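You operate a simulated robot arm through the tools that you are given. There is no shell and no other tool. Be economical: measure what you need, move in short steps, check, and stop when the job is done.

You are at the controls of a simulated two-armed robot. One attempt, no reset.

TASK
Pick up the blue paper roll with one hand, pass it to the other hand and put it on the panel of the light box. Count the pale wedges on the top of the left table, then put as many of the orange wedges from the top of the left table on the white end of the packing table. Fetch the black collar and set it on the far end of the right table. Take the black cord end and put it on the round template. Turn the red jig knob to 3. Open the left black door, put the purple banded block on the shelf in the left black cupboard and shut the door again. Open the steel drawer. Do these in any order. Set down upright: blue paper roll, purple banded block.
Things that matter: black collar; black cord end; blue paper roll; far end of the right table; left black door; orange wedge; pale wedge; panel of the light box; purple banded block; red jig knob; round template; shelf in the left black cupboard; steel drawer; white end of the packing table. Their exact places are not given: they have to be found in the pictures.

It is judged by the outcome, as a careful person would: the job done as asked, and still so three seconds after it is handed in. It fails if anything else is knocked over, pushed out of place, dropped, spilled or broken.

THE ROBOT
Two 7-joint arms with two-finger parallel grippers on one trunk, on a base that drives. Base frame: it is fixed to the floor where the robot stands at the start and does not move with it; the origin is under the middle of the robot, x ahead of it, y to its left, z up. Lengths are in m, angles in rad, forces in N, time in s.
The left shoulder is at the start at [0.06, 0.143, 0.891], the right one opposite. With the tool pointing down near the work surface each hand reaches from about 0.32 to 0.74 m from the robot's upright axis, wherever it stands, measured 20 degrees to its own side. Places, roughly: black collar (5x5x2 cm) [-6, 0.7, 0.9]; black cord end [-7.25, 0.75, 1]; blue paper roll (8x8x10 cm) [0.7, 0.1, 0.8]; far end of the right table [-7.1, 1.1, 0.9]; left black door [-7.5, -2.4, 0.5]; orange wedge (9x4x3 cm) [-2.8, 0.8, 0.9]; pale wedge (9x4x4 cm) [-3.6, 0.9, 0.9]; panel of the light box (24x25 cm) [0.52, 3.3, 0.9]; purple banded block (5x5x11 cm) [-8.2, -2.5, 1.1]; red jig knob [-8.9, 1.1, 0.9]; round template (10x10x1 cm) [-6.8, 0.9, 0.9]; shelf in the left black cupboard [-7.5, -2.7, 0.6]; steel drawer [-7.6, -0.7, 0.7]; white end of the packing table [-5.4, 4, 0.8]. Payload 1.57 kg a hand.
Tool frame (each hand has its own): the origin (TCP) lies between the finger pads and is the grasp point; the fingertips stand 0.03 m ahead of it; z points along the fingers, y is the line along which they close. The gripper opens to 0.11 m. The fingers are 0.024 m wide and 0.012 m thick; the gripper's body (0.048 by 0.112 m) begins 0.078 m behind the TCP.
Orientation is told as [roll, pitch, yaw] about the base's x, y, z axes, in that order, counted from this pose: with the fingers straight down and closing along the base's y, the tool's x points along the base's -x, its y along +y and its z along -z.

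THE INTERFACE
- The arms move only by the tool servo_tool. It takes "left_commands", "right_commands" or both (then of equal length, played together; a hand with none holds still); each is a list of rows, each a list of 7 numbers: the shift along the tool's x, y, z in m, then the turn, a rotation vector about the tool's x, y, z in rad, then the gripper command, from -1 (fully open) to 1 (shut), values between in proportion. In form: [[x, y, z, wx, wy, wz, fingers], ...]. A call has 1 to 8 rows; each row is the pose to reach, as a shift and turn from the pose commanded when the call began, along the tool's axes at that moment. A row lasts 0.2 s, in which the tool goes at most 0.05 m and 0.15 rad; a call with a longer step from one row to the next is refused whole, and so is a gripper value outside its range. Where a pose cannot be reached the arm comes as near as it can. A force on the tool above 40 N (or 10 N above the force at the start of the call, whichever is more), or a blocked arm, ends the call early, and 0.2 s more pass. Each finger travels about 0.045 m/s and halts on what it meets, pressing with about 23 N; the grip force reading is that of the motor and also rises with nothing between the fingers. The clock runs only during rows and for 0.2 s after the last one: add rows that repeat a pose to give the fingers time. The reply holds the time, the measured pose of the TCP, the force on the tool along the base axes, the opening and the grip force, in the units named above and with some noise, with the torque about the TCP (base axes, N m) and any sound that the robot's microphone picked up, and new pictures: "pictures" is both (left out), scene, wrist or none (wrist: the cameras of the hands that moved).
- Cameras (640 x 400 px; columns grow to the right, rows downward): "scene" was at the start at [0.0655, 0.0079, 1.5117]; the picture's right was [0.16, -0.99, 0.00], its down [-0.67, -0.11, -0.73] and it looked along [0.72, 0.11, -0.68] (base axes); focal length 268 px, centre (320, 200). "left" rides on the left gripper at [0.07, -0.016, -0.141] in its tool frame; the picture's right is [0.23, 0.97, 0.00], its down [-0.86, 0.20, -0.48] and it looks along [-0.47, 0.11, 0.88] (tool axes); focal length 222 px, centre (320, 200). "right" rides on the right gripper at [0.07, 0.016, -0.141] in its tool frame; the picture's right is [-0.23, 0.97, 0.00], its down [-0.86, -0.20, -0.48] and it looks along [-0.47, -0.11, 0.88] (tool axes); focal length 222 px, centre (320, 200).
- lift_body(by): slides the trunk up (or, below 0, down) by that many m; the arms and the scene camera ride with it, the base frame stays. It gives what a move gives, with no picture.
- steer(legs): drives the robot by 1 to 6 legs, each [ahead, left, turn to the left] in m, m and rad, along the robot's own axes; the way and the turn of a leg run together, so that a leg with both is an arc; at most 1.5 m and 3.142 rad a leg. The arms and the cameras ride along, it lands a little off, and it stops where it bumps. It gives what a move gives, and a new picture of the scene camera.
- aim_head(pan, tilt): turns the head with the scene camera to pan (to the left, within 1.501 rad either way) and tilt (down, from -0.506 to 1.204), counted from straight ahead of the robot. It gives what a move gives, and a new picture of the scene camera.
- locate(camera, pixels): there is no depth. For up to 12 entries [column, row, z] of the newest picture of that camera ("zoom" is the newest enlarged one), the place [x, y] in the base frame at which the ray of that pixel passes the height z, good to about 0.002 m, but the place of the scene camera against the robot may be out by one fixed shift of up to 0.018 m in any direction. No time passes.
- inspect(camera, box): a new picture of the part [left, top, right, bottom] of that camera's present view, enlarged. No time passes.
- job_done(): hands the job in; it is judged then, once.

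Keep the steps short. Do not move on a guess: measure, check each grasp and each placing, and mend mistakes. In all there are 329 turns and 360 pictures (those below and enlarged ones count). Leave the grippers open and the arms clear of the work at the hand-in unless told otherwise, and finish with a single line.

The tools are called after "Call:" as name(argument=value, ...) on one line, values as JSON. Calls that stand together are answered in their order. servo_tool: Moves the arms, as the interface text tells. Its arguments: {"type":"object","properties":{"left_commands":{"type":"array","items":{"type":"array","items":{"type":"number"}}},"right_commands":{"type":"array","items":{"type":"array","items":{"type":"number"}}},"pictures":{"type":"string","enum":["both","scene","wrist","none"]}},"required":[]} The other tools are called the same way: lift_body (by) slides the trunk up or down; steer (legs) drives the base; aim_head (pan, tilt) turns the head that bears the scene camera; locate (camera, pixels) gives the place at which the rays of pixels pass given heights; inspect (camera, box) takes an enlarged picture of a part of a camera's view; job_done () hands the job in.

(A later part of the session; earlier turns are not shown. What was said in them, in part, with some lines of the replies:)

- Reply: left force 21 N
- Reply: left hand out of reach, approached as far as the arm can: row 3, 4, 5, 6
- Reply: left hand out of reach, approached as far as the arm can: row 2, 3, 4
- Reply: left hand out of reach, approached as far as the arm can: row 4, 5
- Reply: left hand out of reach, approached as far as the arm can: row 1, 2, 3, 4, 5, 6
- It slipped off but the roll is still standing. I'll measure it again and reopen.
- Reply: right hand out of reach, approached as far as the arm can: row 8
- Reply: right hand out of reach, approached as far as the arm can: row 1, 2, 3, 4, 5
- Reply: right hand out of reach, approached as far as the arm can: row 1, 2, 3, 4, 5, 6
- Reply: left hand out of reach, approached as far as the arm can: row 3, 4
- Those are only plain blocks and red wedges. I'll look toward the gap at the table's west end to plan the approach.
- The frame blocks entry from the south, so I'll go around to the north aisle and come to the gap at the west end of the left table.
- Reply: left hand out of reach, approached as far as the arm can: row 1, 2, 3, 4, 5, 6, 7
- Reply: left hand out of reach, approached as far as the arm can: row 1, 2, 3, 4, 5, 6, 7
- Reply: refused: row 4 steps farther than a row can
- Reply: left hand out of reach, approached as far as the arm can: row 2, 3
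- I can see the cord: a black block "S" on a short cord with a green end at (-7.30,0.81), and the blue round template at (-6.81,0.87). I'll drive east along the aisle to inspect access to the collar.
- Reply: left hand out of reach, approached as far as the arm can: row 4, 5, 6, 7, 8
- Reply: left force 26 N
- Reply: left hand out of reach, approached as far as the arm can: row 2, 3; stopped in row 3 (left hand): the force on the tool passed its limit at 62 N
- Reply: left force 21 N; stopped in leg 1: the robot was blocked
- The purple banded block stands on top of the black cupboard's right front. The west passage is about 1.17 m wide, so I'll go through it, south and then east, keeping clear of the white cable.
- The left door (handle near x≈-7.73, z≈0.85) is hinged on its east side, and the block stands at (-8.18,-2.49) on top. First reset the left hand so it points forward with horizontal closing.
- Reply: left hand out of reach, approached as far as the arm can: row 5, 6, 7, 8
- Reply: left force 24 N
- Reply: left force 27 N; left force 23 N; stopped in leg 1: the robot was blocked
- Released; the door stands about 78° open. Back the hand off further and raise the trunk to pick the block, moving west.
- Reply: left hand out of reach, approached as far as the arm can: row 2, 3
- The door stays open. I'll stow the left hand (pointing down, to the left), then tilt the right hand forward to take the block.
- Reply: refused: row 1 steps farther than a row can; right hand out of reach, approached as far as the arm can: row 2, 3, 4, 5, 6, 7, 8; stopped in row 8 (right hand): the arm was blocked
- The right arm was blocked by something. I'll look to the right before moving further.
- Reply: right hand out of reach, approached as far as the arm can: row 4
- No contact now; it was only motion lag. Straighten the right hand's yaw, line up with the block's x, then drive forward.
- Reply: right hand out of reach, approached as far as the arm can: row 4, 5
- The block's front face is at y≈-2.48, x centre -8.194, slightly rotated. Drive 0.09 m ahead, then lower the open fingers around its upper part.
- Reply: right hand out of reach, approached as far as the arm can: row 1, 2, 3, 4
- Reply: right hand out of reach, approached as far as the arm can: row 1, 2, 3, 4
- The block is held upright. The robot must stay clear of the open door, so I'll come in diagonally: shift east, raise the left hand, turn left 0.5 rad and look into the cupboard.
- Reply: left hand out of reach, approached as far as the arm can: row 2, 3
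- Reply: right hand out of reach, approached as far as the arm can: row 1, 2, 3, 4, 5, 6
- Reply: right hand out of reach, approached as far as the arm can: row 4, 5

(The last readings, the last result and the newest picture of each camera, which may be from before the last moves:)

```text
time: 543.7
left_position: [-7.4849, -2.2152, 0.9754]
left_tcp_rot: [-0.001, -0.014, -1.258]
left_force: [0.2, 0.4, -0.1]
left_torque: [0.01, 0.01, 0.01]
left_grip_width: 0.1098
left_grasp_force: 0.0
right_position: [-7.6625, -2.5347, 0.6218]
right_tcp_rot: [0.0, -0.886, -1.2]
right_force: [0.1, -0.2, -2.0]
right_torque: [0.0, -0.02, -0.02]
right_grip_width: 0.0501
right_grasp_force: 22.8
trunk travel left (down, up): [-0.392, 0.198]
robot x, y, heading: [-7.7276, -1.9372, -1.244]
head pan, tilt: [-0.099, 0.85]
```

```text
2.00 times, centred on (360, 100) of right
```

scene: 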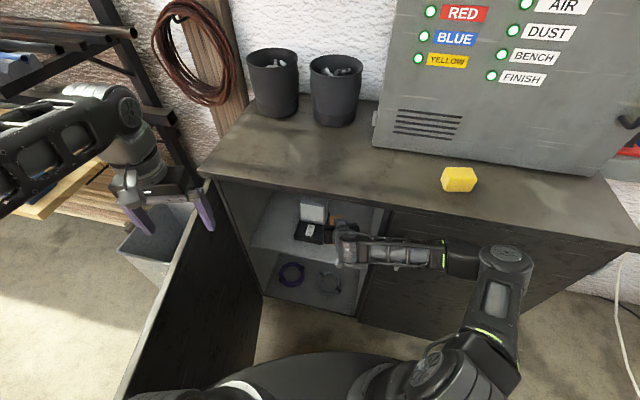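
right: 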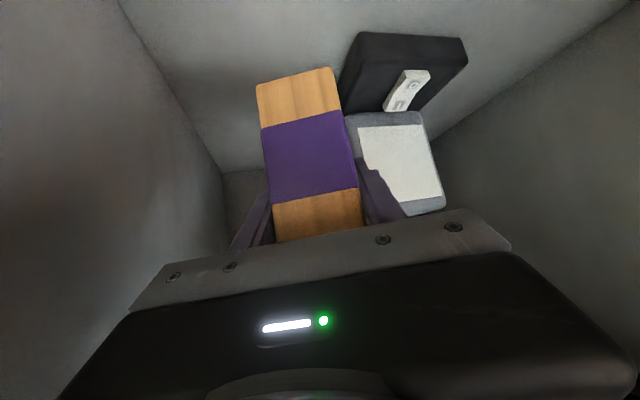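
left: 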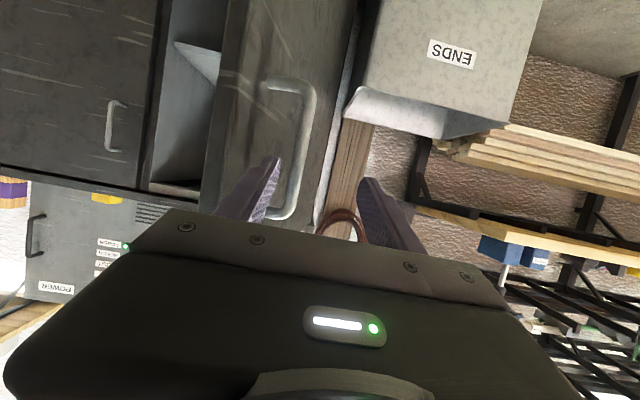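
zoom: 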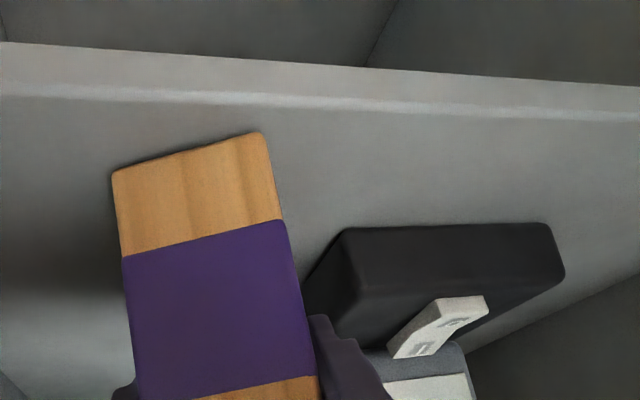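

Call:
lift_body(by=-0.006)

Call:
inspect(camera="right", box=[200, 0, 520, 200])

```text
time: 544.2
left_position: [-7.4865, -2.214, 0.9691]
left_tcp_rot: [0.0, -0.014, -1.256]
left_force: [0.0, 0.7, -0.1]
left_torque: [0.03, 0.04, 0.01]
left_grip_width: 0.11
left_grasp_force: 0.1
right_position: [-7.6614, -2.5348, 0.618]
right_tcp_rot: [0.002, -0.894, -1.201]
right_force: [-1.4, -0.6, 17.9]
right_torque: [0.37, 0.27, 0.05]
right_grip_width: 0.0497
right_grasp_force: 22.9
trunk travel left (down, up): [-0.386, 0.204]
robot x, y, heading: [-7.7294, -1.9376, -1.246]
head pan, tilt: [-0.099, 0.85]
```

```text
2.00 times, centred on (360, 100) of right
```

zoom: 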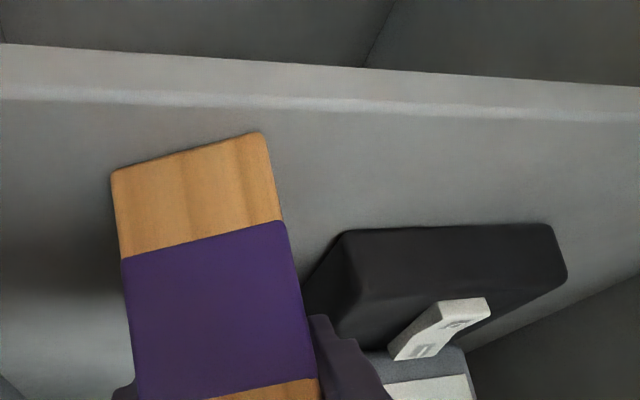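

Contact (18 N). Open slightly and draw back along the fingers.

Call:
servo_tool(right_commands=[[0, 0, 0, 0, 0, 0, 0.3], [0, 0, 0, 0, 0, 0, -0.1], [0, 0, 0, 0, 0, 0, -0.2], [0, 0, 0, 0, 0, 0, -0.2], [0, 0, -0.025, 0, 0, 0, -0.2], [0, 0, -0.05, 0, 0, 0, -0.2], [0, 0, -0.08, 0, 0, 0, -0.2]], pictures="wrist")

```text
time: 545.8
left_position: [-7.4843, -2.2323, 0.9643]
left_tcp_rot: [0.008, 0.005, -1.249]
left_force: [-0.8, -0.1, 0.6]
left_torque: [-0.03, 0.0, -0.01]
left_grip_width: 0.1101
left_grasp_force: 0.0
right_position: [-7.6877, -2.497, 0.6538]
right_tcp_rot: [-0.002, -0.872, -1.215]
right_force: [0.0, 0.5, 0.7]
right_torque: [-0.02, 0.01, -0.03]
right_grip_width: 0.0661
right_grasp_force: 0.1
trunk travel left (down, up): [-0.386, 0.204]
robot x, y, heading: [-7.7289, -1.9409, -1.239]
head pan, tilt: [-0.099, 0.85]
```

right: 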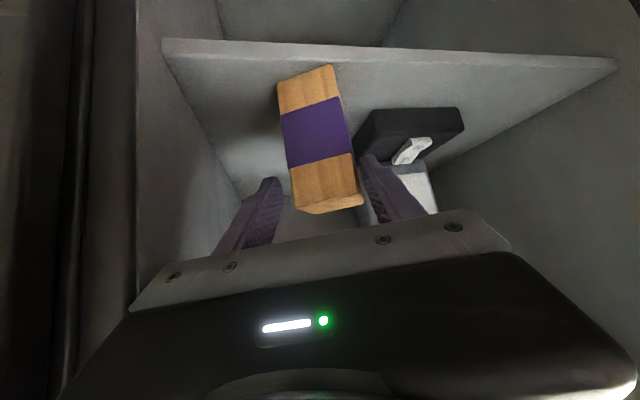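

The block stands on the shelf. Back straight out.

Call:
steer(legs=[[-0.12, 0, 0], [-0.18, 0, 0]])

Call:
inspect(camera="scene", box=[180, 80, 440, 320])

```text
time: 548.2
left_position: [-7.5829, -1.9464, 0.9656]
left_tcp_rot: [0.006, 0.002, -1.253]
left_force: [0.0, -0.3, 0.0]
left_torque: [-0.01, 0.01, 0.01]
left_grip_width: 0.1098
left_grasp_force: 0.2
right_position: [-7.7854, -2.2118, 0.6536]
right_tcp_rot: [0.0, -0.874, -1.213]
right_force: [0.6, 0.1, 0.2]
right_torque: [0.01, -0.02, -0.01]
right_grip_width: 0.066
right_grasp_force: 0.0
trunk travel left (down, up): [-0.386, 0.204]
robot x, y, heading: [-7.826, -1.6552, -1.24]
head pan, tilt: [-0.099, 0.85]
```

scene: 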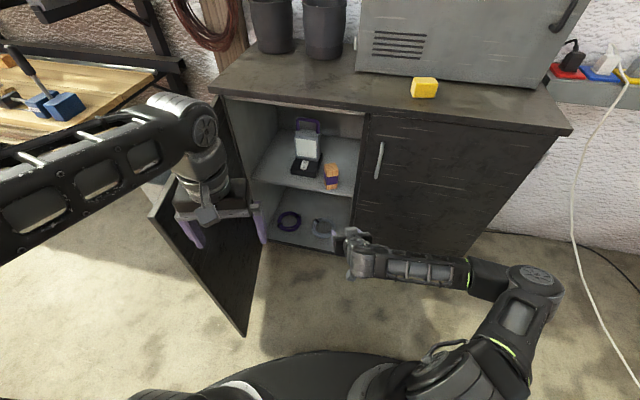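

```text
1.67 times, centred on (310, 200) of scene
```

zoom: 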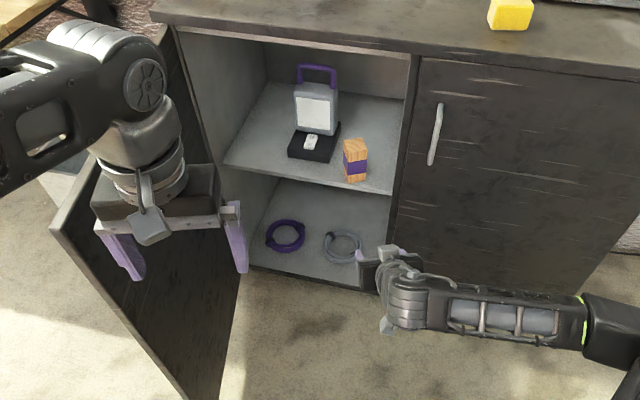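

The block stands upright on the shelf. Before closing the door, I'll retract and raise the right hand.

Call:
servo_tool(right_commands=[[-0.012, -0.012, -0.042, 0, 0.1, 0, -0.5], [-0.025, -0.025, -0.084, 0, 0.2, 0, -1], [-0.037, -0.037, -0.126, 0, 0.3, 0, -1], [-0.05, -0.05, -0.168, 0, 0.4, 0, -1], [-0.062, -0.062, -0.21, 0, 0.52, 0, -1], [-0.075, -0.075, -0.252, 0, 0.64, 0, -1], [-0.087, -0.087, -0.294, 0, 0.76, 0, -1], [-0.1, -0.1, -0.335, 0, 0.87, 0, -1]], pictures="none")

Call:
steer(legs=[[0, 0, -0.33], [-0.16, 0, 0], [0, 0.27, 0]])

```text
time: 550.0
left_position: [-7.581, -1.9467, 0.9646]
left_tcp_rot: [0.004, 0.001, -1.249]
left_force: [0.9, -0.5, 0.2]
left_torque: [0.01, 0.06, 0.0]
left_grip_width: 0.11
left_grasp_force: 0.0
right_position: [-7.9442, -2.0647, 0.9474]
right_tcp_rot: [0.0, 0.001, -1.208]
right_force: [-0.1, 0.7, -0.4]
right_torque: [-0.01, 0.04, 0.01]
right_grip_width: 0.1098
right_grasp_force: 0.1
trunk travel left (down, up): [-0.386, 0.204]
robot x, y, heading: [-7.8255, -1.6548, -1.234]
head pan, tilt: [-0.099, 0.85]
```

```text
time: 553.9
left_position: [-7.4181, -1.8493, 0.9652]
left_tcp_rot: [0.007, 0.003, -1.581]
left_force: [-0.8, -0.6, -1.0]
left_torque: [0.0, 0.03, -0.01]
left_grip_width: 0.11
left_grasp_force: 0.1
right_position: [-7.8023, -1.8447, 0.9455]
right_tcp_rot: [0.001, -0.001, -1.541]
right_force: [0.3, -0.6, -0.3]
right_torque: [-0.01, 0.05, 0.01]
right_grip_width: 0.1098
right_grasp_force: 0.1
trunk travel left (down, up): [-0.386, 0.204]
robot x, y, heading: [-7.5594, -1.4956, -1.573]
head pan, tilt: [-0.099, 0.85]
```

scene: 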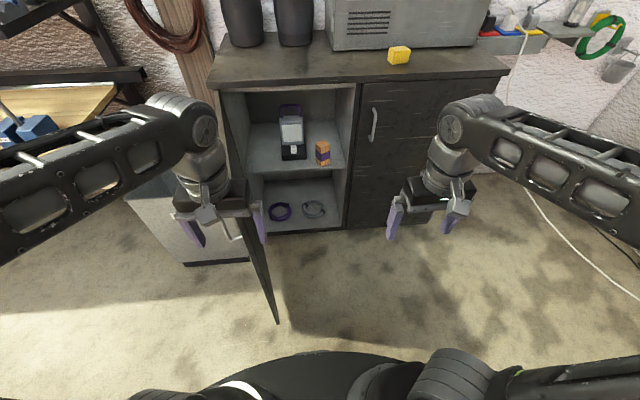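

Move the left hand east past the door's edge, close its fingers, lower a bit.

Call:
servo_tool(left_commands=[[0, 0.04, 0, 0, 0, 0, 0], [0, 0.08, 0, 0, 0, 0, 1], [0, 0.12, 0, 0, 0, 0, 1], [0, 0.15, 0.03, 0, 0, 0, 1], [0, 0.16, 0.06, 0, 0, 0, 1], [0, 0.16, 0.09, 0, 0, 0, 1]], pictures="both")

```text
time: 555.3
left_position: [-7.2594, -1.8504, 0.8745]
left_tcp_rot: [0.007, 0.003, -1.583]
left_force: [-1.0, 0.3, 0.0]
left_torque: [-0.02, -0.03, 0.01]
left_grip_width: 0.0
left_grasp_force: 6.6
right_position: [-7.8034, -1.845, 0.9471]
right_tcp_rot: [-0.001, -0.002, -1.542]
right_force: [-0.1, 0.1, 1.4]
right_torque: [0.01, 0.0, -0.03]
right_grip_width: 0.11
right_grasp_force: 0.1
trunk travel left (down, up): [-0.386, 0.204]
robot x, y, heading: [-7.5582, -1.4968, -1.574]
head pan, tilt: [-0.099, 0.85]
```

scene: 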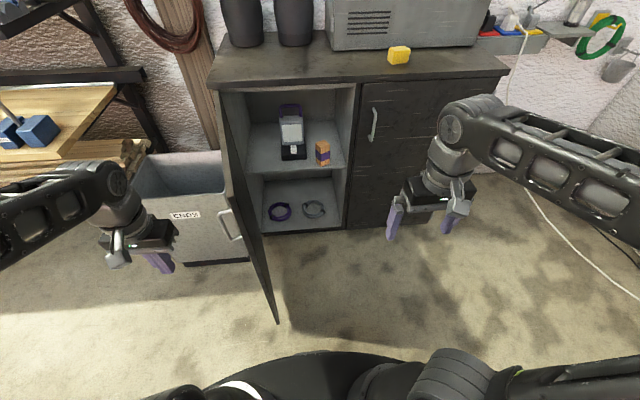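
left: 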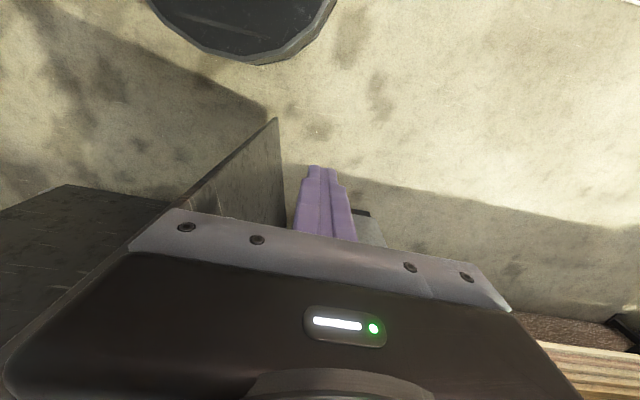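

Call:
servo_tool(left_commands=[[0, 0, 0, 0, -0.14, 0, 1], [-0.02, 0.01, 0, 0, -0.28, 0, 1], [-0.05, 0.01, 0, 0, -0.42, 0, 1], [-0.08, 0.01, 0, 0, -0.56, 0, 1], [-0.11, 0.01, 0, 0, -0.7, 0, 1], [-0.14, 0.01, 0, 0, -0.8, 0, 1], [-0.14, 0.01, 0, 0, -0.8, 0, 1]], pictures="both")

```text
time: 556.9
left_position: [-7.2513, -1.9914, 0.8751]
left_tcp_rot: [0.009, -0.799, -1.588]
left_force: [-0.1, 0.2, -0.5]
left_torque: [-0.01, 0.02, 0.0]
left_grip_width: 0.0
left_grasp_force: 21.4
right_position: [-7.8028, -1.8448, 0.9451]
right_tcp_rot: [-0.001, -0.003, -1.543]
right_force: [-0.3, -0.3, -0.6]
right_torque: [-0.03, 0.0, -0.01]
right_grip_width: 0.11
right_grasp_force: 0.1
trunk travel left (down, up): [-0.386, 0.204]
robot x, y, heading: [-7.5562, -1.4954, -1.572]
head pan, tilt: [-0.099, 0.85]
```

scene: 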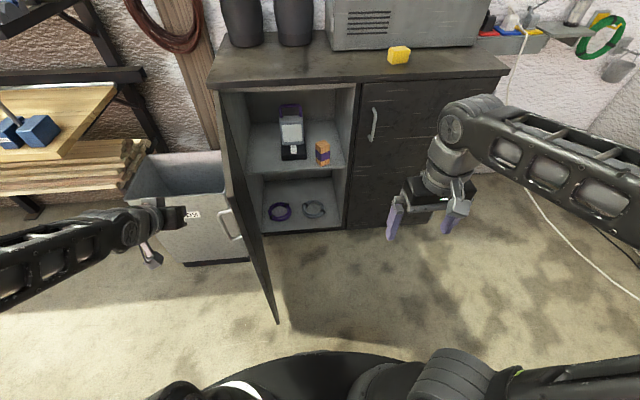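
left: 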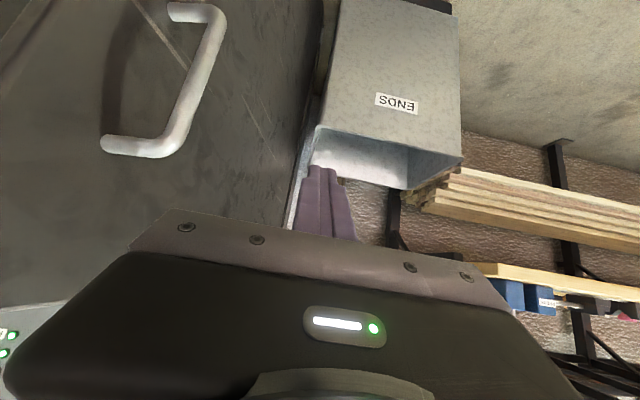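

The fingers are on the door's outer side. Push it closed by driving west and south along the arc, in steps.

Call:
steer(legs=[[0.055, -0.165, 0], [0.05, -0.12, 0]])

```text
time: 559.3
left_position: [-7.5353, -2.0967, 0.875]
left_tcp_rot: [0.009, -0.796, -1.589]
left_force: [0.2, 0.1, 0.3]
left_torque: [0.03, 0.0, -0.01]
left_grip_width: 0.0001
left_grasp_force: 21.6
right_position: [-8.0876, -1.9509, 0.9467]
right_tcp_rot: [0.0, -0.003, -1.543]
right_force: [0.1, 0.5, -0.7]
right_torque: [0.02, 0.01, -0.03]
right_grip_width: 0.1099
right_grasp_force: 0.1
trunk travel left (down, up): [-0.386, 0.204]
robot x, y, heading: [-7.8392, -1.5996, -1.565]
head pan, tilt: [-0.099, 0.85]
```

scene: 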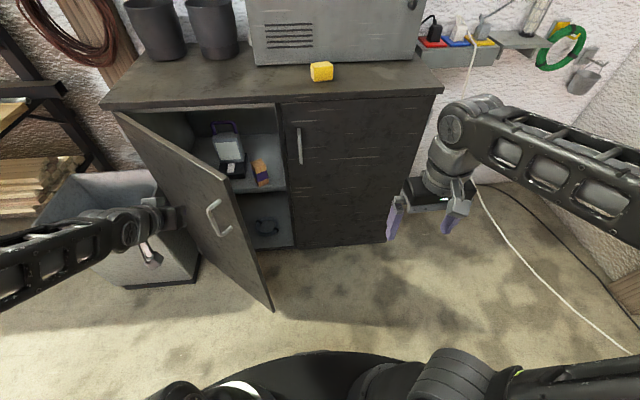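

It follows. Continue the arc.

Call:
steer(legs=[[0.1, -0.095, 0], [0.09, -0.04, 0]])

```text
time: 561.4
left_position: [-7.6692, -2.286, 0.8743]
left_tcp_rot: [0.011, -0.795, -1.588]
left_force: [0.1, 0.8, 0.0]
left_torque: [0.03, -0.03, 0.04]
left_grip_width: 0.0002
left_grasp_force: 21.4
right_position: [-8.2206, -2.1404, 0.9451]
right_tcp_rot: [0.0, -0.001, -1.542]
right_force: [-0.1, -0.5, -0.8]
right_torque: [0.03, -0.01, 0.01]
right_grip_width: 0.1099
right_grasp_force: 0.1
trunk travel left (down, up): [-0.386, 0.204]
robot x, y, heading: [-7.9777, -1.7886, -1.57]
head pan, tilt: [-0.099, 0.85]
```

scene: 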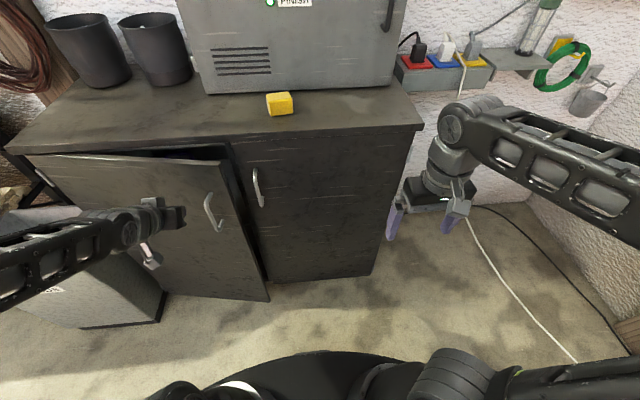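

Call:
steer(legs=[[0.1, -0.01, 0]])

```text
time: 562.5
left_position: [-7.6776, -2.3867, 0.8745]
left_tcp_rot: [0.009, -0.796, -1.586]
left_force: [0.6, -0.3, -0.6]
left_torque: [0.05, 0.01, 0.0]
left_grip_width: 0.0
left_grasp_force: 20.7
right_position: [-8.2307, -2.2415, 0.9452]
right_tcp_rot: [-0.001, -0.002, -1.54]
right_force: [0.3, -0.7, 0.2]
right_torque: [0.01, 0.01, 0.0]
right_grip_width: 0.11
right_grasp_force: 0.1
trunk travel left (down, up): [-0.386, 0.204]
robot x, y, heading: [-7.9858, -1.8902, -1.565]
head pan, tilt: [-0.099, 0.85]
```

scene: 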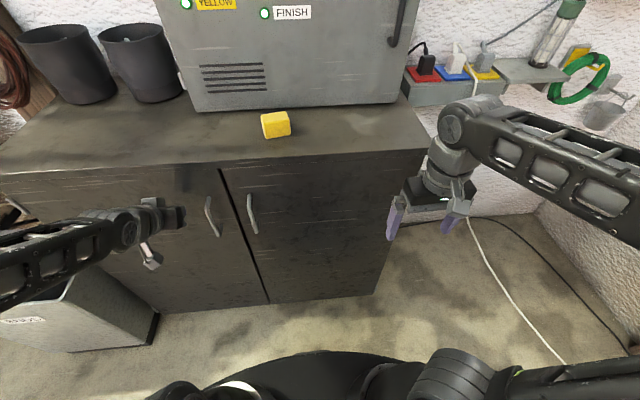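

Nearly closed. Press gently a little further to seat it.

Call:
servo_tool(left_commands=[[-0.007, 0, 0.0072, 0, 0, 0, 1], [-0.014, 0, 0.0144, 0, 0, 0, 1], [-0.021, 0, 0.0215, 0, 0, 0, 1], [-0.021, 0, 0.0215, 0, 0, 0, 1]], pictures="scene")

```text
time: 563.3
left_position: [-7.6779, -2.4049, 0.8726]
left_tcp_rot: [0.01, -0.783, -1.583]
left_force: [-1.4, 20.6, 7.2]
left_torque: [0.05, -0.03, -0.01]
left_grip_width: 0.0
left_grasp_force: 20.7
right_position: [-8.2305, -2.239, 0.9477]
right_tcp_rot: [0.0, -0.005, -1.538]
right_force: [-0.9, -0.6, -0.3]
right_torque: [-0.02, 0.01, -0.01]
right_grip_width: 0.1101
right_grasp_force: 0.1
trunk travel left (down, up): [-0.386, 0.204]
robot x, y, heading: [-7.9869, -1.888, -1.563]
head pan, tilt: [-0.099, 0.85]
stopped in row 3 (left hand): the force on the tool passed its limit at 50 N (the readings are from after the stop); the commanded pose is now the measured one
```

scene: 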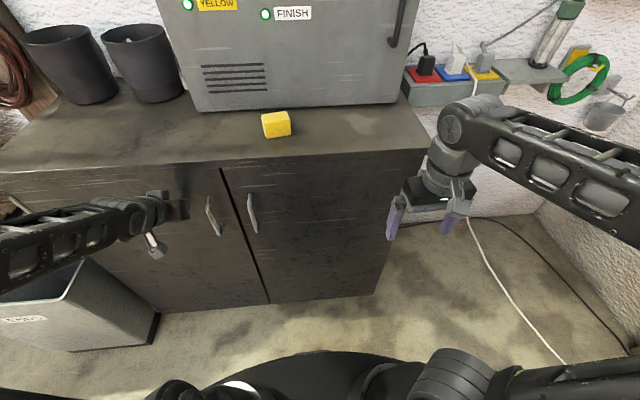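

The door is shut firmly. Back away, reset the left hand, raise the trunk and check the door.

Call:
steer(legs=[[-0.3, 0, 0]])

Call:
servo_tool(left_commands=[[0.0, -0.02, -0.01, 0, 0.13, 0, 0.5], [0.0, -0.04, -0.02, 0, 0.26, 0, 0], [0.0, -0.06, -0.03, 0, 0.39, 0, -0.5], [0.0, -0.08, -0.04, 0, 0.52, 0, -1], [0.0, -0.1, -0.05, 0, 0.65, 0, -1], [0.0, -0.12, -0.06, 0, 0.78, 0, -1]], pictures="none")

Call:
lift_body(by=0.2)

Call:
inspect(camera="scene", box=[0, 60, 440, 340])

```text
time: 565.4
left_position: [-7.6798, -2.11, 0.8721]
left_tcp_rot: [0.01, -0.785, -1.586]
left_force: [0.2, 0.4, 0.1]
left_torque: [0.0, -0.03, 0.04]
left_grip_width: 0.0
left_grasp_force: 20.9
right_position: [-8.2302, -1.9404, 0.9453]
right_tcp_rot: [0.0, -0.001, -1.54]
right_force: [0.1, 1.3, 0.3]
right_torque: [-0.03, 0.0, -0.03]
right_grip_width: 0.1099
right_grasp_force: 0.1
trunk travel left (down, up): [-0.386, 0.204]
robot x, y, heading: [-7.9854, -1.5882, -1.567]
head pan, tilt: [-0.099, 0.85]
```

scene: 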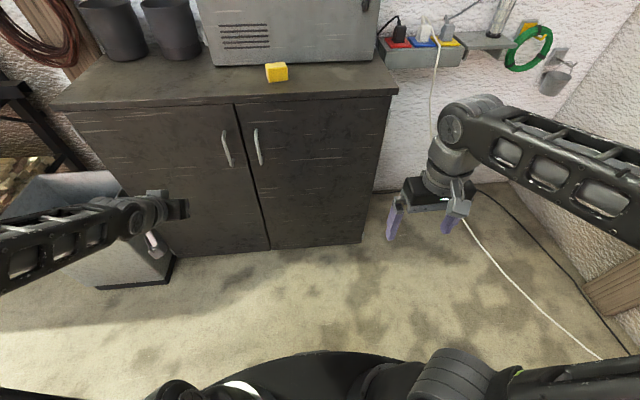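

```text
time: 566.8
left_position: [-7.7993, -2.067, 0.9133]
left_tcp_rot: [0.006, -0.003, -1.579]
left_force: [-0.4, 0.2, -0.2]
left_torque: [-0.01, -0.02, -0.03]
left_grip_width: 0.1099
left_grasp_force: 0.0
right_position: [-8.23, -1.9412, 0.9457]
right_tcp_rot: [0.0, -0.001, -1.543]
right_force: [-0.2, 0.2, -0.4]
right_torque: [0.01, -0.02, 0.01]
right_grip_width: 0.1101
right_grasp_force: 0.0
trunk travel left (down, up): [-0.386, 0.204]
robot x, y, heading: [-7.9852, -1.5933, -1.565]
head pan, tilt: [-0.099, 0.85]
```

```text
time: 568.9
left_position: [-7.7982, -2.0668, 1.1139]
left_tcp_rot: [0.007, -0.003, -1.577]
left_force: [-0.5, 0.4, -0.2]
left_torque: [-0.02, -0.02, -0.01]
left_grip_width: 0.1102
left_grasp_force: 0.0
right_position: [-8.2316, -1.941, 1.1461]
right_tcp_rot: [0.001, -0.001, -1.542]
right_force: [0.3, -0.1, -0.3]
right_torque: [0.0, -0.02, -0.01]
right_grip_width: 0.1104
right_grasp_force: 0.0
trunk travel left (down, up): [-0.586, 0.004]
robot x, y, heading: [-7.985, -1.5872, -1.565]
head pan, tilt: [-0.099, 0.85]
```

```text
1.43 times, centred on (220, 200) of scene
```

zoom: 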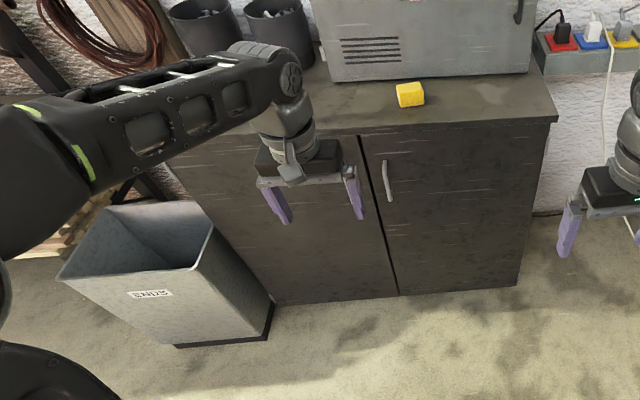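

The door is shut. Now the red jig knob: drive back out through the west passage and face west at the knob bench.

Call:
steer(legs=[[0, -0.63, 0], [-1.0, 0, 0], [-0.9, 0, 0], [0, 0.35, 0], [-0.75, 0, 0], [0, 0, -1.571]])

Call:
aim_head(pan=0, tilt=0.7)

```text
time: 590.9
left_position: [-8.7758, 0.8733, 1.1127]
left_tcp_rot: [0.006, -0.003, -3.14]
left_force: [0.0, 0.2, 0.1]
left_torque: [-0.06, -0.02, 0.01]
left_grip_width: 0.1098
left_grasp_force: 0.2
right_position: [-8.6541, 1.3057, 1.1452]
right_tcp_rot: [-0.001, -0.002, -3.103]
right_force: [-0.3, 0.1, -0.5]
right_torque: [0.02, 0.04, -0.03]
right_grip_width: 0.1097
right_grasp_force: 0.2
trunk travel left (down, up): [-0.586, 0.004]
robot x, y, heading: [-8.3017, 1.0614, -3.131]
head pan, tilt: [-0.099, 0.85]
```

scene: 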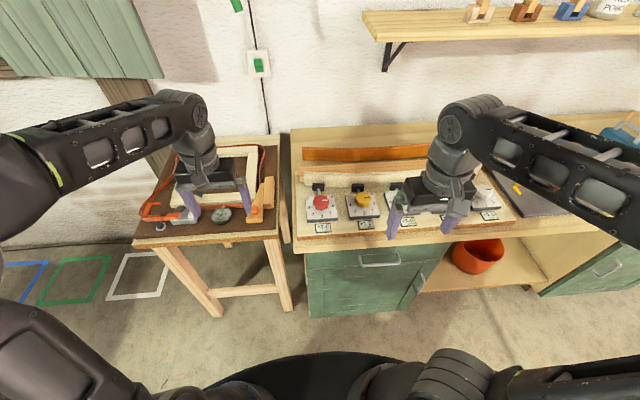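

```text
time: 591.6
left_position: [-8.7769, 0.8731, 1.114]
left_tcp_rot: [0.008, -0.004, -3.139]
left_force: [0.3, -0.6, 0.1]
left_torque: [-0.02, 0.0, 0.02]
left_grip_width: 0.1101
left_grasp_force: 0.1
right_position: [-8.6548, 1.3051, 1.1452]
right_tcp_rot: [0.001, -0.001, -3.102]
right_force: [0.3, 0.1, -0.5]
right_torque: [0.01, 0.0, -0.01]
right_grip_width: 0.11
right_grasp_force: 0.0
trunk travel left (down, up): [-0.586, 0.004]
robot x, y, heading: [-8.2995, 1.0627, -3.122]
head pan, tilt: [0.0, 0.7]
```

scene: 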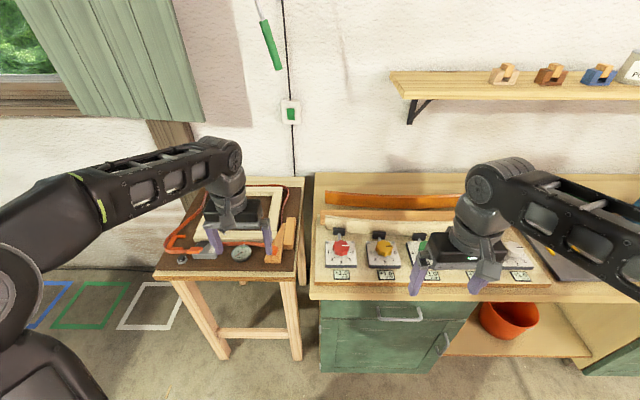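

Call:
inspect(camera="scene", box=[310, 210, 430, 290])

Call:
locate(camera="scene", pixels=[[341, 247, 0.93], [341, 247, 0.9], [341, 259, 0.9], [340, 298, 0.87], [380, 247, 0.93]])

```text
5.00 times, centred on (370, 250) of scene
```

zoom: 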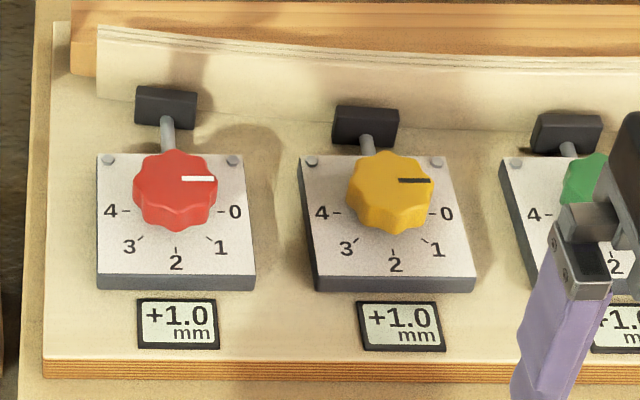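

```text
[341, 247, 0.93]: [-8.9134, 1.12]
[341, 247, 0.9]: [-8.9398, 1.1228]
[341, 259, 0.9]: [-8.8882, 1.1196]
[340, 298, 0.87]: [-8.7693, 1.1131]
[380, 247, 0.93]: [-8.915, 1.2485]
```

The knob points at 0. Position 3 is 135° clockwise seen from above (0 right, 2 toward me, 4 left). I'll move so the left hand is over it and pre-rotate the hand counter-clockwise.

Call:
steer(legs=[[0.08, -0.17, 0]])

Call:
servo_tool(left_commands=[[-0.005, -0.01, 0, 0, 0, -0.14, -1], [-0.01, -0.02, 0, 0, 0, -0.28, -1], [-0.015, -0.03, 0, 0, 0, -0.42, -1], [-0.02, -0.04, 0, 0, 0, -0.56, -1], [-0.025, -0.05, 0, 0, 0, -0.7, -1], [-0.03, -0.06, 0, 0, 0, -0.8, -1], [-0.03, -0.06, 0, 0, 0, -0.8, -1]], pictures="wrist")

```text
time: 593.2
left_position: [-8.8581, 1.0437, 1.1127]
left_tcp_rot: [0.006, -0.002, -3.138]
left_force: [-1.0, -0.3, -0.4]
left_torque: [-0.04, -0.01, 0.01]
left_grip_width: 0.1102
left_grasp_force: 0.1
right_position: [-8.7363, 1.476, 1.1441]
right_tcp_rot: [0.002, -0.003, -3.103]
right_force: [-1.0, 0.3, 0.0]
right_torque: [0.0, -0.04, 0.03]
right_grip_width: 0.1099
right_grasp_force: 0.0
trunk travel left (down, up): [-0.586, 0.004]
robot x, y, heading: [-8.386, 1.2333, -3.128]
head pan, tilt: [0.0, 0.7]
```

scene: 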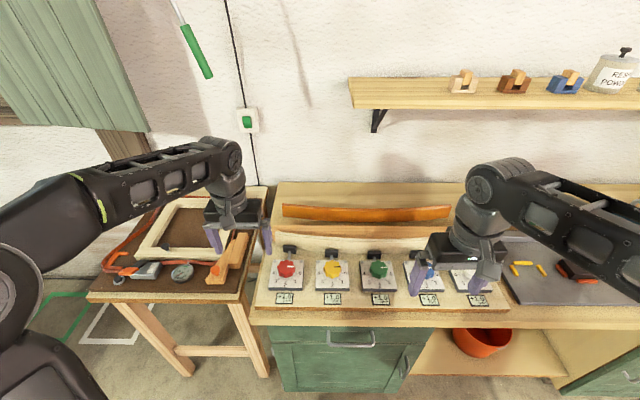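

```text
time: 594.8
left_position: [-8.8882, 1.1013, 1.1139]
left_tcp_rot: [0.001, -0.005, -2.337]
left_force: [-0.1, 1.0, 0.6]
left_torque: [0.04, 0.03, 0.02]
left_grip_width: 0.11
left_grasp_force: 0.0
right_position: [-8.7369, 1.4762, 1.1452]
right_tcp_rot: [0.0, -0.001, -3.101]
right_force: [0.3, 0.8, 0.2]
right_torque: [0.02, -0.01, 0.03]
right_grip_width: 0.1099
right_grasp_force: 0.1
trunk travel left (down, up): [-0.586, 0.004]
robot x, y, heading: [-8.3856, 1.2324, -3.13]
head pan, tilt: [0.0, 0.7]
```

left: 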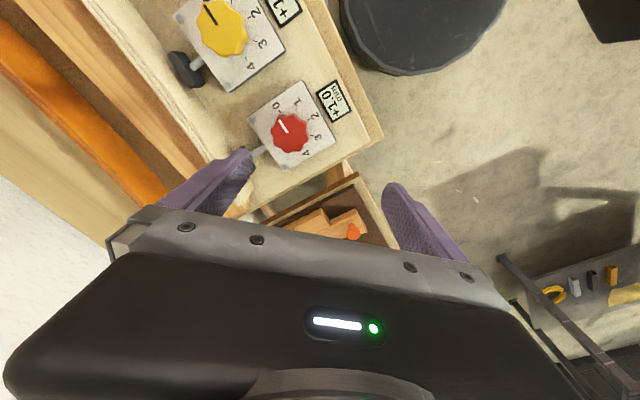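

Call:
locate(camera="left", pixels=[[290, 133, 0.93], [290, 133, 0.95], [290, 133, 0.91], [272, 133, 0.93], [308, 133, 0.93]])

Call:
inspect(camera="left", box=[230, 70, 370, 190])

Call:
locate(camera="scene", pixels=[[286, 268, 0.93], [286, 268, 0.95], [286, 268, 0.91]])

```text
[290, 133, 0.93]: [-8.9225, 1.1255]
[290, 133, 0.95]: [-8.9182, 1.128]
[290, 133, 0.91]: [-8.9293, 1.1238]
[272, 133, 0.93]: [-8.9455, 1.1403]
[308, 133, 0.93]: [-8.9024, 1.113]
```

```text
3.33 times, centred on (300, 130) of left
```

zoom: 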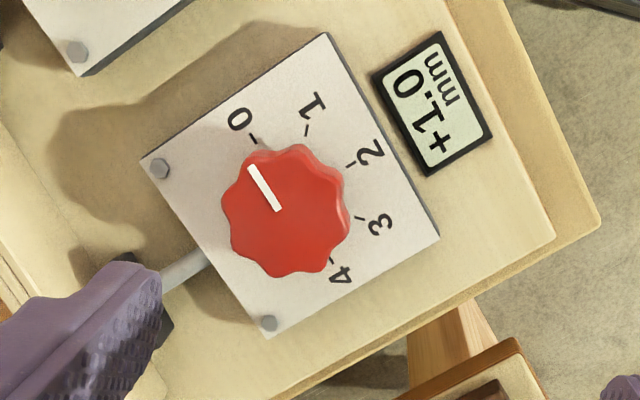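

```text
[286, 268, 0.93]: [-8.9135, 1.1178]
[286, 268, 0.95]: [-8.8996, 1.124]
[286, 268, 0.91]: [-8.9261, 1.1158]
```

Call:
servo_tool(left_commands=[[-0.003, -0.02, 0.03, 0, 0, 0, -0.6], [-0.0063, -0.041, 0.06, 0, 0, 0, -0.5], [-0.0063, -0.041, 0.1, 0, 0, 0, -0.5], [-0.0063, -0.041, 0.125, 0, 0, 0, -0.5], [-0.0063, -0.041, 0.125, 0, 0, 0, -0.5]], pictures="wrist")

```text
time: 596.0
left_position: [-8.9231, 1.1253, 0.9875]
left_tcp_rot: [0.002, -0.009, -2.337]
left_force: [-0.3, 0.2, -0.1]
left_torque: [-0.01, -0.02, 0.0]
left_grip_width: 0.0825
left_grasp_force: 0.1
right_position: [-8.7362, 1.4748, 1.1461]
right_tcp_rot: [-0.001, -0.001, -3.102]
right_force: [0.2, 0.3, -0.3]
right_torque: [-0.02, 0.01, -0.01]
right_grip_width: 0.11
right_grasp_force: 0.0
trunk travel left (down, up): [-0.586, 0.004]
robot x, y, heading: [-8.3806, 1.2336, -3.131]
head pan, tilt: [0.0, 0.7]
```

left: 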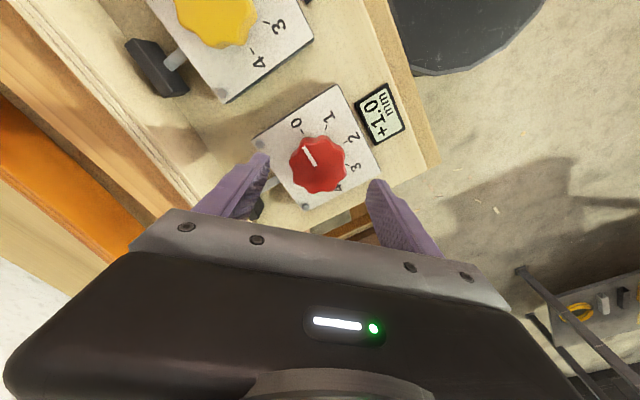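

Call:
locate(camera="left", pixels=[[318, 165, 0.93], [318, 165, 0.94], [290, 165, 0.93], [346, 165, 0.93]])

```text
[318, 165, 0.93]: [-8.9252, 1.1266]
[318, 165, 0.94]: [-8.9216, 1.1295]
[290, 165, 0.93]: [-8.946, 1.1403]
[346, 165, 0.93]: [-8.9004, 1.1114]
```

Centred. Lower in small steps.

Call:
servo_tool(left_commands=[[0, -0.001, 0.015, 0, 0, 0, -0.5], [0, -0.001, 0.03, 0, 0, 0, -0.5], [0, -0.001, 0.038, 0, 0, 0, -0.5], [0, -0.001, 0.038, 0, 0, 0, -0.5]], pictures="wrist")

```text
time: 597.0
left_position: [-8.9241, 1.1254, 0.9518]
left_tcp_rot: [0.002, -0.007, -2.338]
left_force: [-0.8, -0.2, -0.3]
left_torque: [-0.01, -0.01, -0.01]
left_grip_width: 0.0826
left_grasp_force: 0.0
right_position: [-8.7369, 1.4763, 1.1458]
right_tcp_rot: [0.0, 0.0, -3.102]
right_force: [0.6, 0.8, 0.2]
right_torque: [-0.01, 0.02, 0.01]
right_grip_width: 0.1097
right_grasp_force: 0.1
trunk travel left (down, up): [-0.586, 0.004]
robot x, y, heading: [-8.3815, 1.2327, -3.132]
head pan, tilt: [0.0, 0.7]
```

left: 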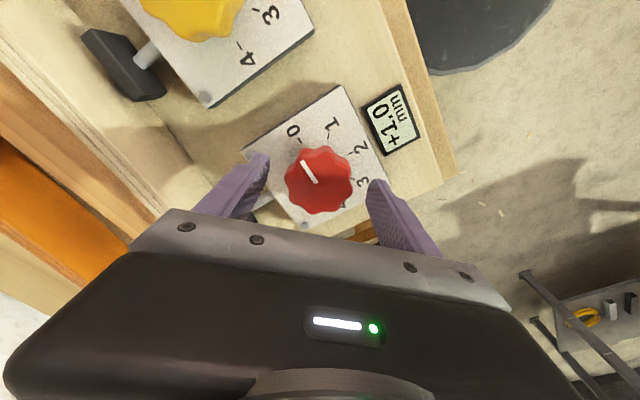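

Call:
servo_tool(left_commands=[[0, 0, 0.005, 0, 0, 0, -0.5], [0, 0, 0.01, 0, 0, 0, -0.5], [0, 0, 0.01, 0, 0, 0, -0.5]], pictures="none")

Call:
servo_tool(left_commands=[[0, 0, 0, 0, 0, 0, 0.2], [0, 0, 0, 0, 0, 0, 0.6], [0, 0, 0, 0, 0, 0, 0.6], [0, 0, 0, 0, 0, 0, 0.6]], pictures="wrist")

```text
time: 597.8
left_position: [-8.9234, 1.1245, 0.9406]
left_tcp_rot: [0.001, -0.009, -2.34]
left_force: [0.5, -0.1, -0.4]
left_torque: [0.02, 0.01, 0.01]
left_grip_width: 0.0824
left_grasp_force: 0.1
right_position: [-8.7361, 1.4754, 1.1445]
right_tcp_rot: [0.0, -0.001, -3.101]
right_force: [0.1, -0.2, -1.1]
right_torque: [0.0, -0.02, -0.02]
right_grip_width: 0.11
right_grasp_force: 0.1
trunk travel left (down, up): [-0.586, 0.004]
robot x, y, heading: [-8.3838, 1.2349, -3.123]
head pan, tilt: [0.0, 0.7]
```

```text
time: 598.8
left_position: [-8.9237, 1.126, 0.9402]
left_tcp_rot: [0.002, -0.008, -2.341]
left_force: [-1.3, 1.6, -1.4]
left_torque: [0.07, 0.12, -0.03]
left_grip_width: 0.0513
left_grasp_force: 31.9
right_position: [-8.7361, 1.4752, 1.1445]
right_tcp_rot: [0.001, -0.002, -3.101]
right_force: [0.1, -0.4, 0.2]
right_torque: [-0.03, 0.01, 0.02]
right_grip_width: 0.1099
right_grasp_force: 0.0
trunk travel left (down, up): [-0.586, 0.004]
robot x, y, heading: [-8.3856, 1.2317, -3.135]
head pan, tilt: [0.0, 0.7]
```

left: 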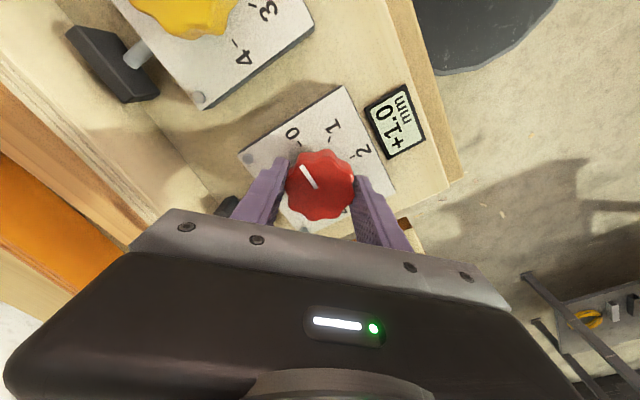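

Knob gripped and centred. Turn clockwise 67.5° first.

Call:
servo_tool(left_commands=[[0, 0, 0, 0, 0, 0.147, 0.6], [0, 0, 0, 0, 0, 0.294, 0.6], [0, 0, 0, 0, 0, 0.441, 0.6], [0, 0, 0, 0, 0, 0.588, 0.6], [0, 0, 0, 0, 0, 0.735, 0.6], [0, 0, 0, 0, 0, 0.882, 0.6], [0, 0, 0, 0, 0, 1.029, 0.6], [0, 0, 0, 0, 0, 1.178, 0.6]], pictures="wrist")

```text
time: 600.6
left_position: [-8.9237, 1.1238, 0.9394]
left_tcp_rot: [0.009, -0.002, 2.763]
left_force: [-3.0, -7.7, 0.7]
left_torque: [0.07, 1.1, 0.0]
left_grip_width: 0.0511
left_grasp_force: 44.8
right_position: [-8.7363, 1.4736, 1.1458]
right_tcp_rot: [0.0, -0.001, -3.102]
right_force: [-0.5, -0.4, 0.1]
right_torque: [0.02, 0.02, 0.02]
right_grip_width: 0.11
right_grasp_force: 0.0
trunk travel left (down, up): [-0.586, 0.004]
robot x, y, heading: [-8.3859, 1.231, -3.129]
head pan, tilt: [0.0, 0.7]
```

left: 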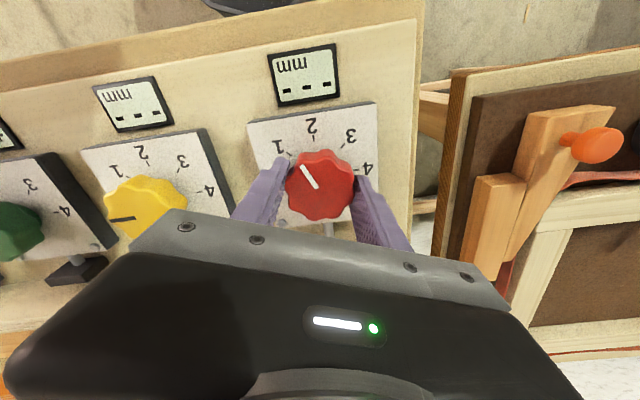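

It turns with the hand, now between 1 and 2. Turn the remaining 67.5°.

Call:
servo_tool(left_commands=[[0, 0, 0, 0, 0, 0.147, 0.6], [0, 0, 0, 0, 0, 0.294, 0.6], [0, 0, 0, 0, 0, 0.441, 0.6], [0, 0, 0, 0, 0, 0.588, 0.6], [0, 0, 0, 0, 0, 0.735, 0.6], [0, 0, 0, 0, 0, 0.882, 0.6], [0, 0, 0, 0, 0, 1.029, 0.6], [0, 0, 0, 0, 0, 1.178, 0.6]], pictures="wrist")

Call:
inspect(camera="left", box=[220, 80, 420, 240])

```text
time: 602.4
left_position: [-8.9248, 1.1243, 0.9397]
left_tcp_rot: [0.008, 0.007, 1.586]
left_force: [-12.5, -19.3, 10.6]
left_torque: [0.39, 0.48, 0.04]
left_grip_width: 0.0512
left_grasp_force: 44.9
right_position: [-8.7383, 1.473, 1.1463]
right_tcp_rot: [-0.001, -0.003, -3.101]
right_force: [-0.2, 0.3, 0.6]
right_torque: [-0.02, 0.03, -0.01]
right_grip_width: 0.1099
right_grasp_force: 0.1
trunk travel left (down, up): [-0.586, 0.004]
robot x, y, heading: [-8.3866, 1.2299, -3.129]
head pan, tilt: [0.0, 0.7]
```

left: 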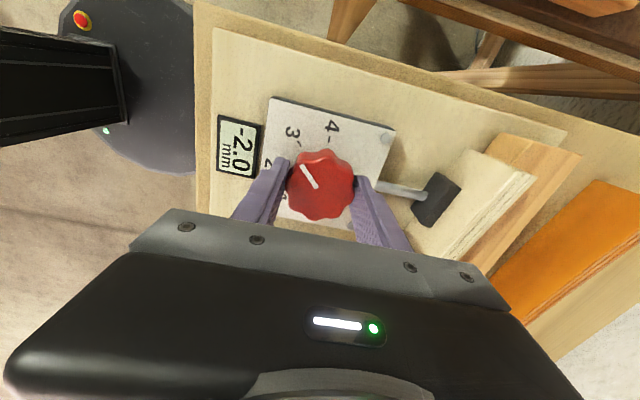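

```text
2.50 times, centred on (320, 160) of left
```

zoom: 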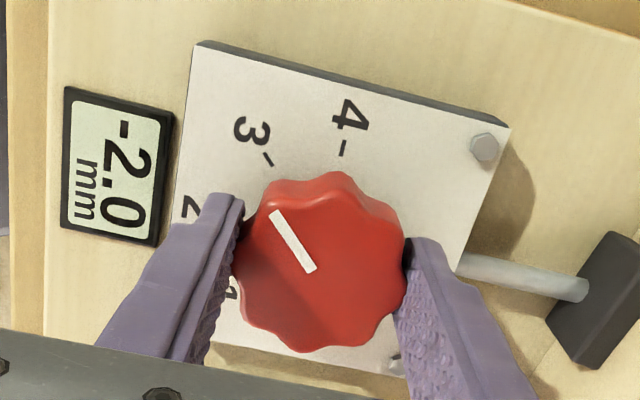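

The pointer is at 3 and the display reads −2.0 mm. Release and lift, then check it stays.

Call:
servo_tool(left_commands=[[0, 0, 0, 0, 0, 0, 0.1], [0, 0, 0, 0, 0, 0, -0.4], [0, 0, 0, 0, 0, 0, -0.5], [0, 0, -0.03, 0, 0, 0, -0.5], [0, 0, -0.07, 0, 0, 0, -0.5], [0, 0, -0.11, 0, 0, 0, -1], [0, 0, -0.15, 0, 0, 0, -1]], pictures="wrist")

Call:
inspect(camera="left", box=[180, 30, 420, 210])

```text
time: 604.0
left_position: [-8.9226, 1.1275, 1.0908]
left_tcp_rot: [0.004, 0.008, 1.589]
left_force: [0.3, 0.5, -0.3]
left_torque: [-0.05, 0.0, -0.02]
left_grip_width: 0.1099
left_grasp_force: 0.1
right_position: [-8.7349, 1.4754, 1.1469]
right_tcp_rot: [0.001, -0.001, -3.103]
right_force: [-0.5, -0.9, -0.8]
right_torque: [0.02, -0.02, 0.05]
right_grip_width: 0.1097
right_grasp_force: 0.0
trunk travel left (down, up): [-0.586, 0.004]
robot x, y, heading: [-8.3814, 1.23, -3.132]
head pan, tilt: [0.0, 0.7]
```

left: 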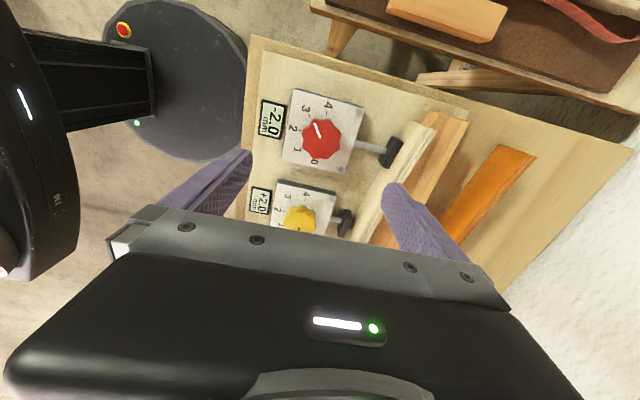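

```text
2.22 times, centred on (300, 120) of left
```

zoom: 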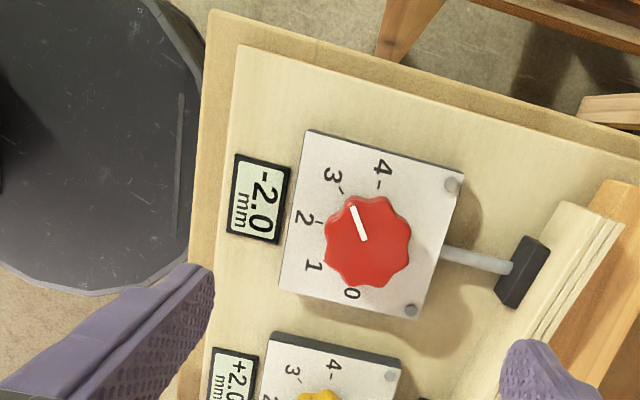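

The red knob stays at 3. The yellow display looks changed, so I'll verify the yellow knob itself wasn't moved.

Call:
inspect(camera="left", box=[230, 170, 370, 240])

Call:
servo_tool(left_commands=[[0, -0.03, -0.01, 0, 0, -0.1, -1], [0, -0.07, -0.02, 0, 0, -0.2, -1], [0, -0.11, -0.02, 0, 0, -0.3, -1], [0, -0.15, -0.02, 0, 0, -0.4, -1]], pictures="scene")

Call:
inspect(camera="scene", box=[240, 230, 520, 320])

```text
4.57 times, centred on (300, 205) of left
```

zoom: 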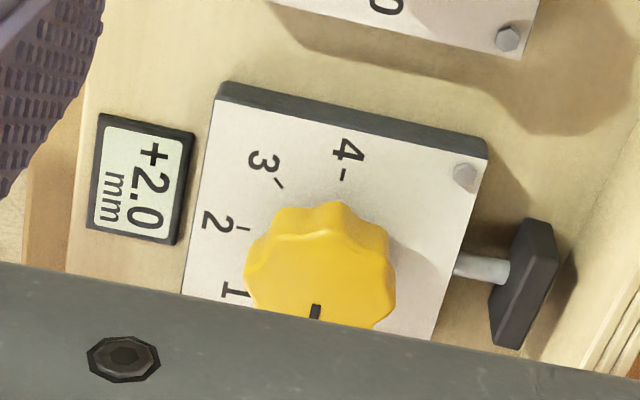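

```text
time: 605.0
left_position: [-8.7703, 1.1293, 1.1086]
left_tcp_rot: [0.005, 0.005, 1.989]
left_force: [0.9, 0.7, -0.1]
left_torque: [-0.03, 0.01, -0.02]
left_grip_width: 0.1102
left_grasp_force: 0.0
right_position: [-8.735, 1.4751, 1.1467]
right_tcp_rot: [-0.001, -0.003, -3.1]
right_force: [0.3, -0.1, -0.3]
right_torque: [-0.01, -0.01, 0.01]
right_grip_width: 0.11
right_grasp_force: 0.0
trunk travel left (down, up): [-0.586, 0.004]
robot x, y, heading: [-8.3859, 1.2315, -3.13]
head pan, tilt: [0.0, 0.7]
```

scene: 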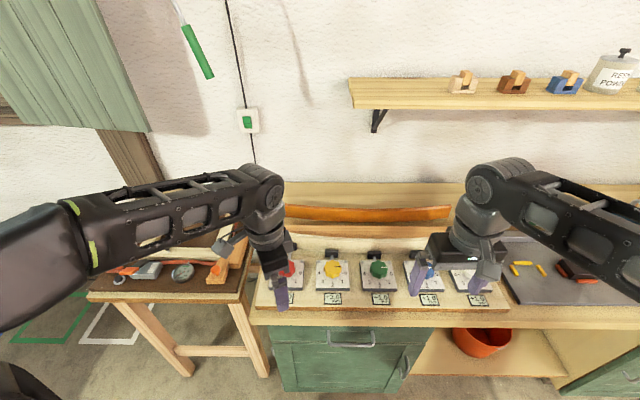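

```text
2.29 times, centred on (380, 275) of scene
```

zoom: 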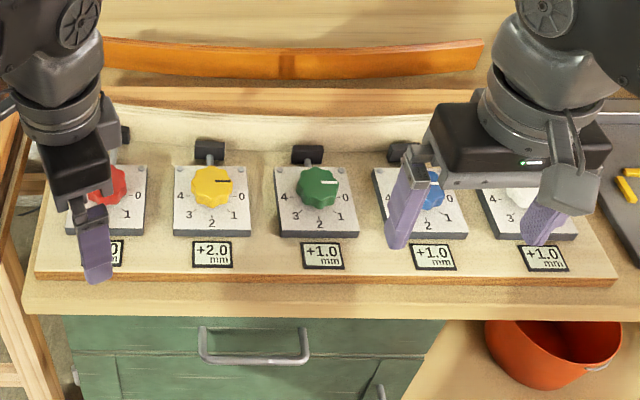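

Only the readout changed; the yellow knob still points to 0. Back away from the bench and take a final look at the drawer and the right table.

Call:
steer(legs=[[-0.22, 0, 0], [0, 0, 0.8]])

Call:
aim_head(pan=1.3, tilt=0.45)

```text
time: 608.8
left_position: [-8.3597, 0.8837, 1.1097]
left_tcp_rot: [0.007, 0.006, 2.789]
left_force: [-0.6, 0.9, 0.7]
left_torque: [0.01, 0.01, 0.0]
left_grip_width: 0.11
left_grasp_force: 0.1
right_position: [-8.584, 1.1502, 1.1456]
right_tcp_rot: [-0.001, -0.002, -2.298]
right_force: [0.6, 0.5, 0.8]
right_torque: [0.05, -0.02, 0.01]
right_grip_width: 0.1103
right_grasp_force: 0.1
trunk travel left (down, up): [-0.586, 0.004]
robot x, y, heading: [-8.1669, 1.2336, -2.319]
head pan, tilt: [0.0, 0.7]
```

scene: 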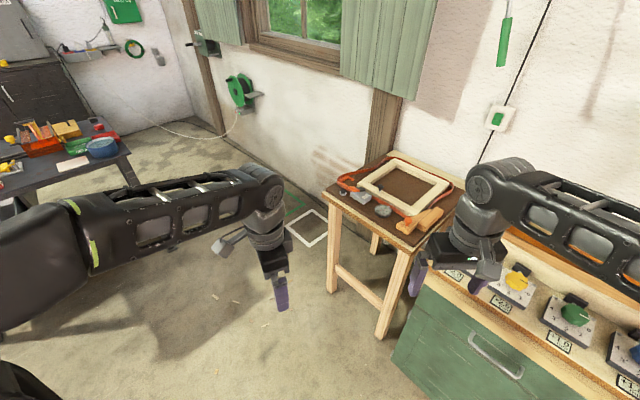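

```text
time: 610.2
left_position: [-8.3603, 0.8846, 1.1086]
left_tcp_rot: [0.006, 0.006, 2.791]
left_force: [0.2, 0.5, 0.4]
left_torque: [-0.04, 0.01, -0.01]
left_grip_width: 0.11
left_grasp_force: 0.1
right_position: [-8.5832, 1.1502, 1.1457]
right_tcp_rot: [-0.001, -0.001, -2.298]
right_force: [0.1, 0.2, 0.5]
right_torque: [0.02, -0.03, 0.02]
right_grip_width: 0.11
right_grasp_force: 0.1
trunk travel left (down, up): [-0.586, 0.004]
robot x, y, heading: [-8.1625, 1.2349, -2.329]
head pan, tilt: [1.3, 0.45]
```

scene: 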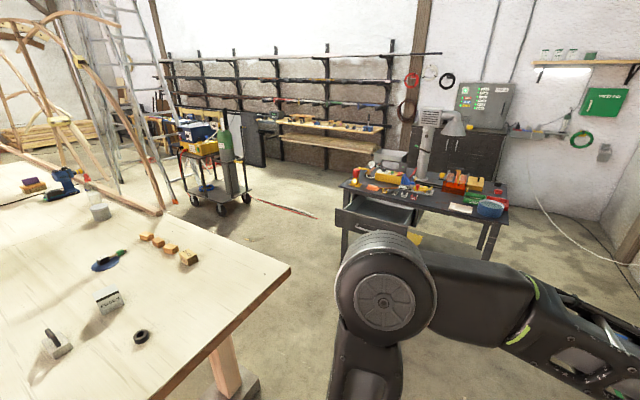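

The drawer is open, the cupboard is shut, and the collar and cord end are in place. The grippers are open and clear, so I'm handing the job in.

Call:
job_done()

```text
The job is handed in.
```

All seven tasks were done and the job is handed in; I counted two pale wedges, so two orange wedges are on the white end of the packing table.
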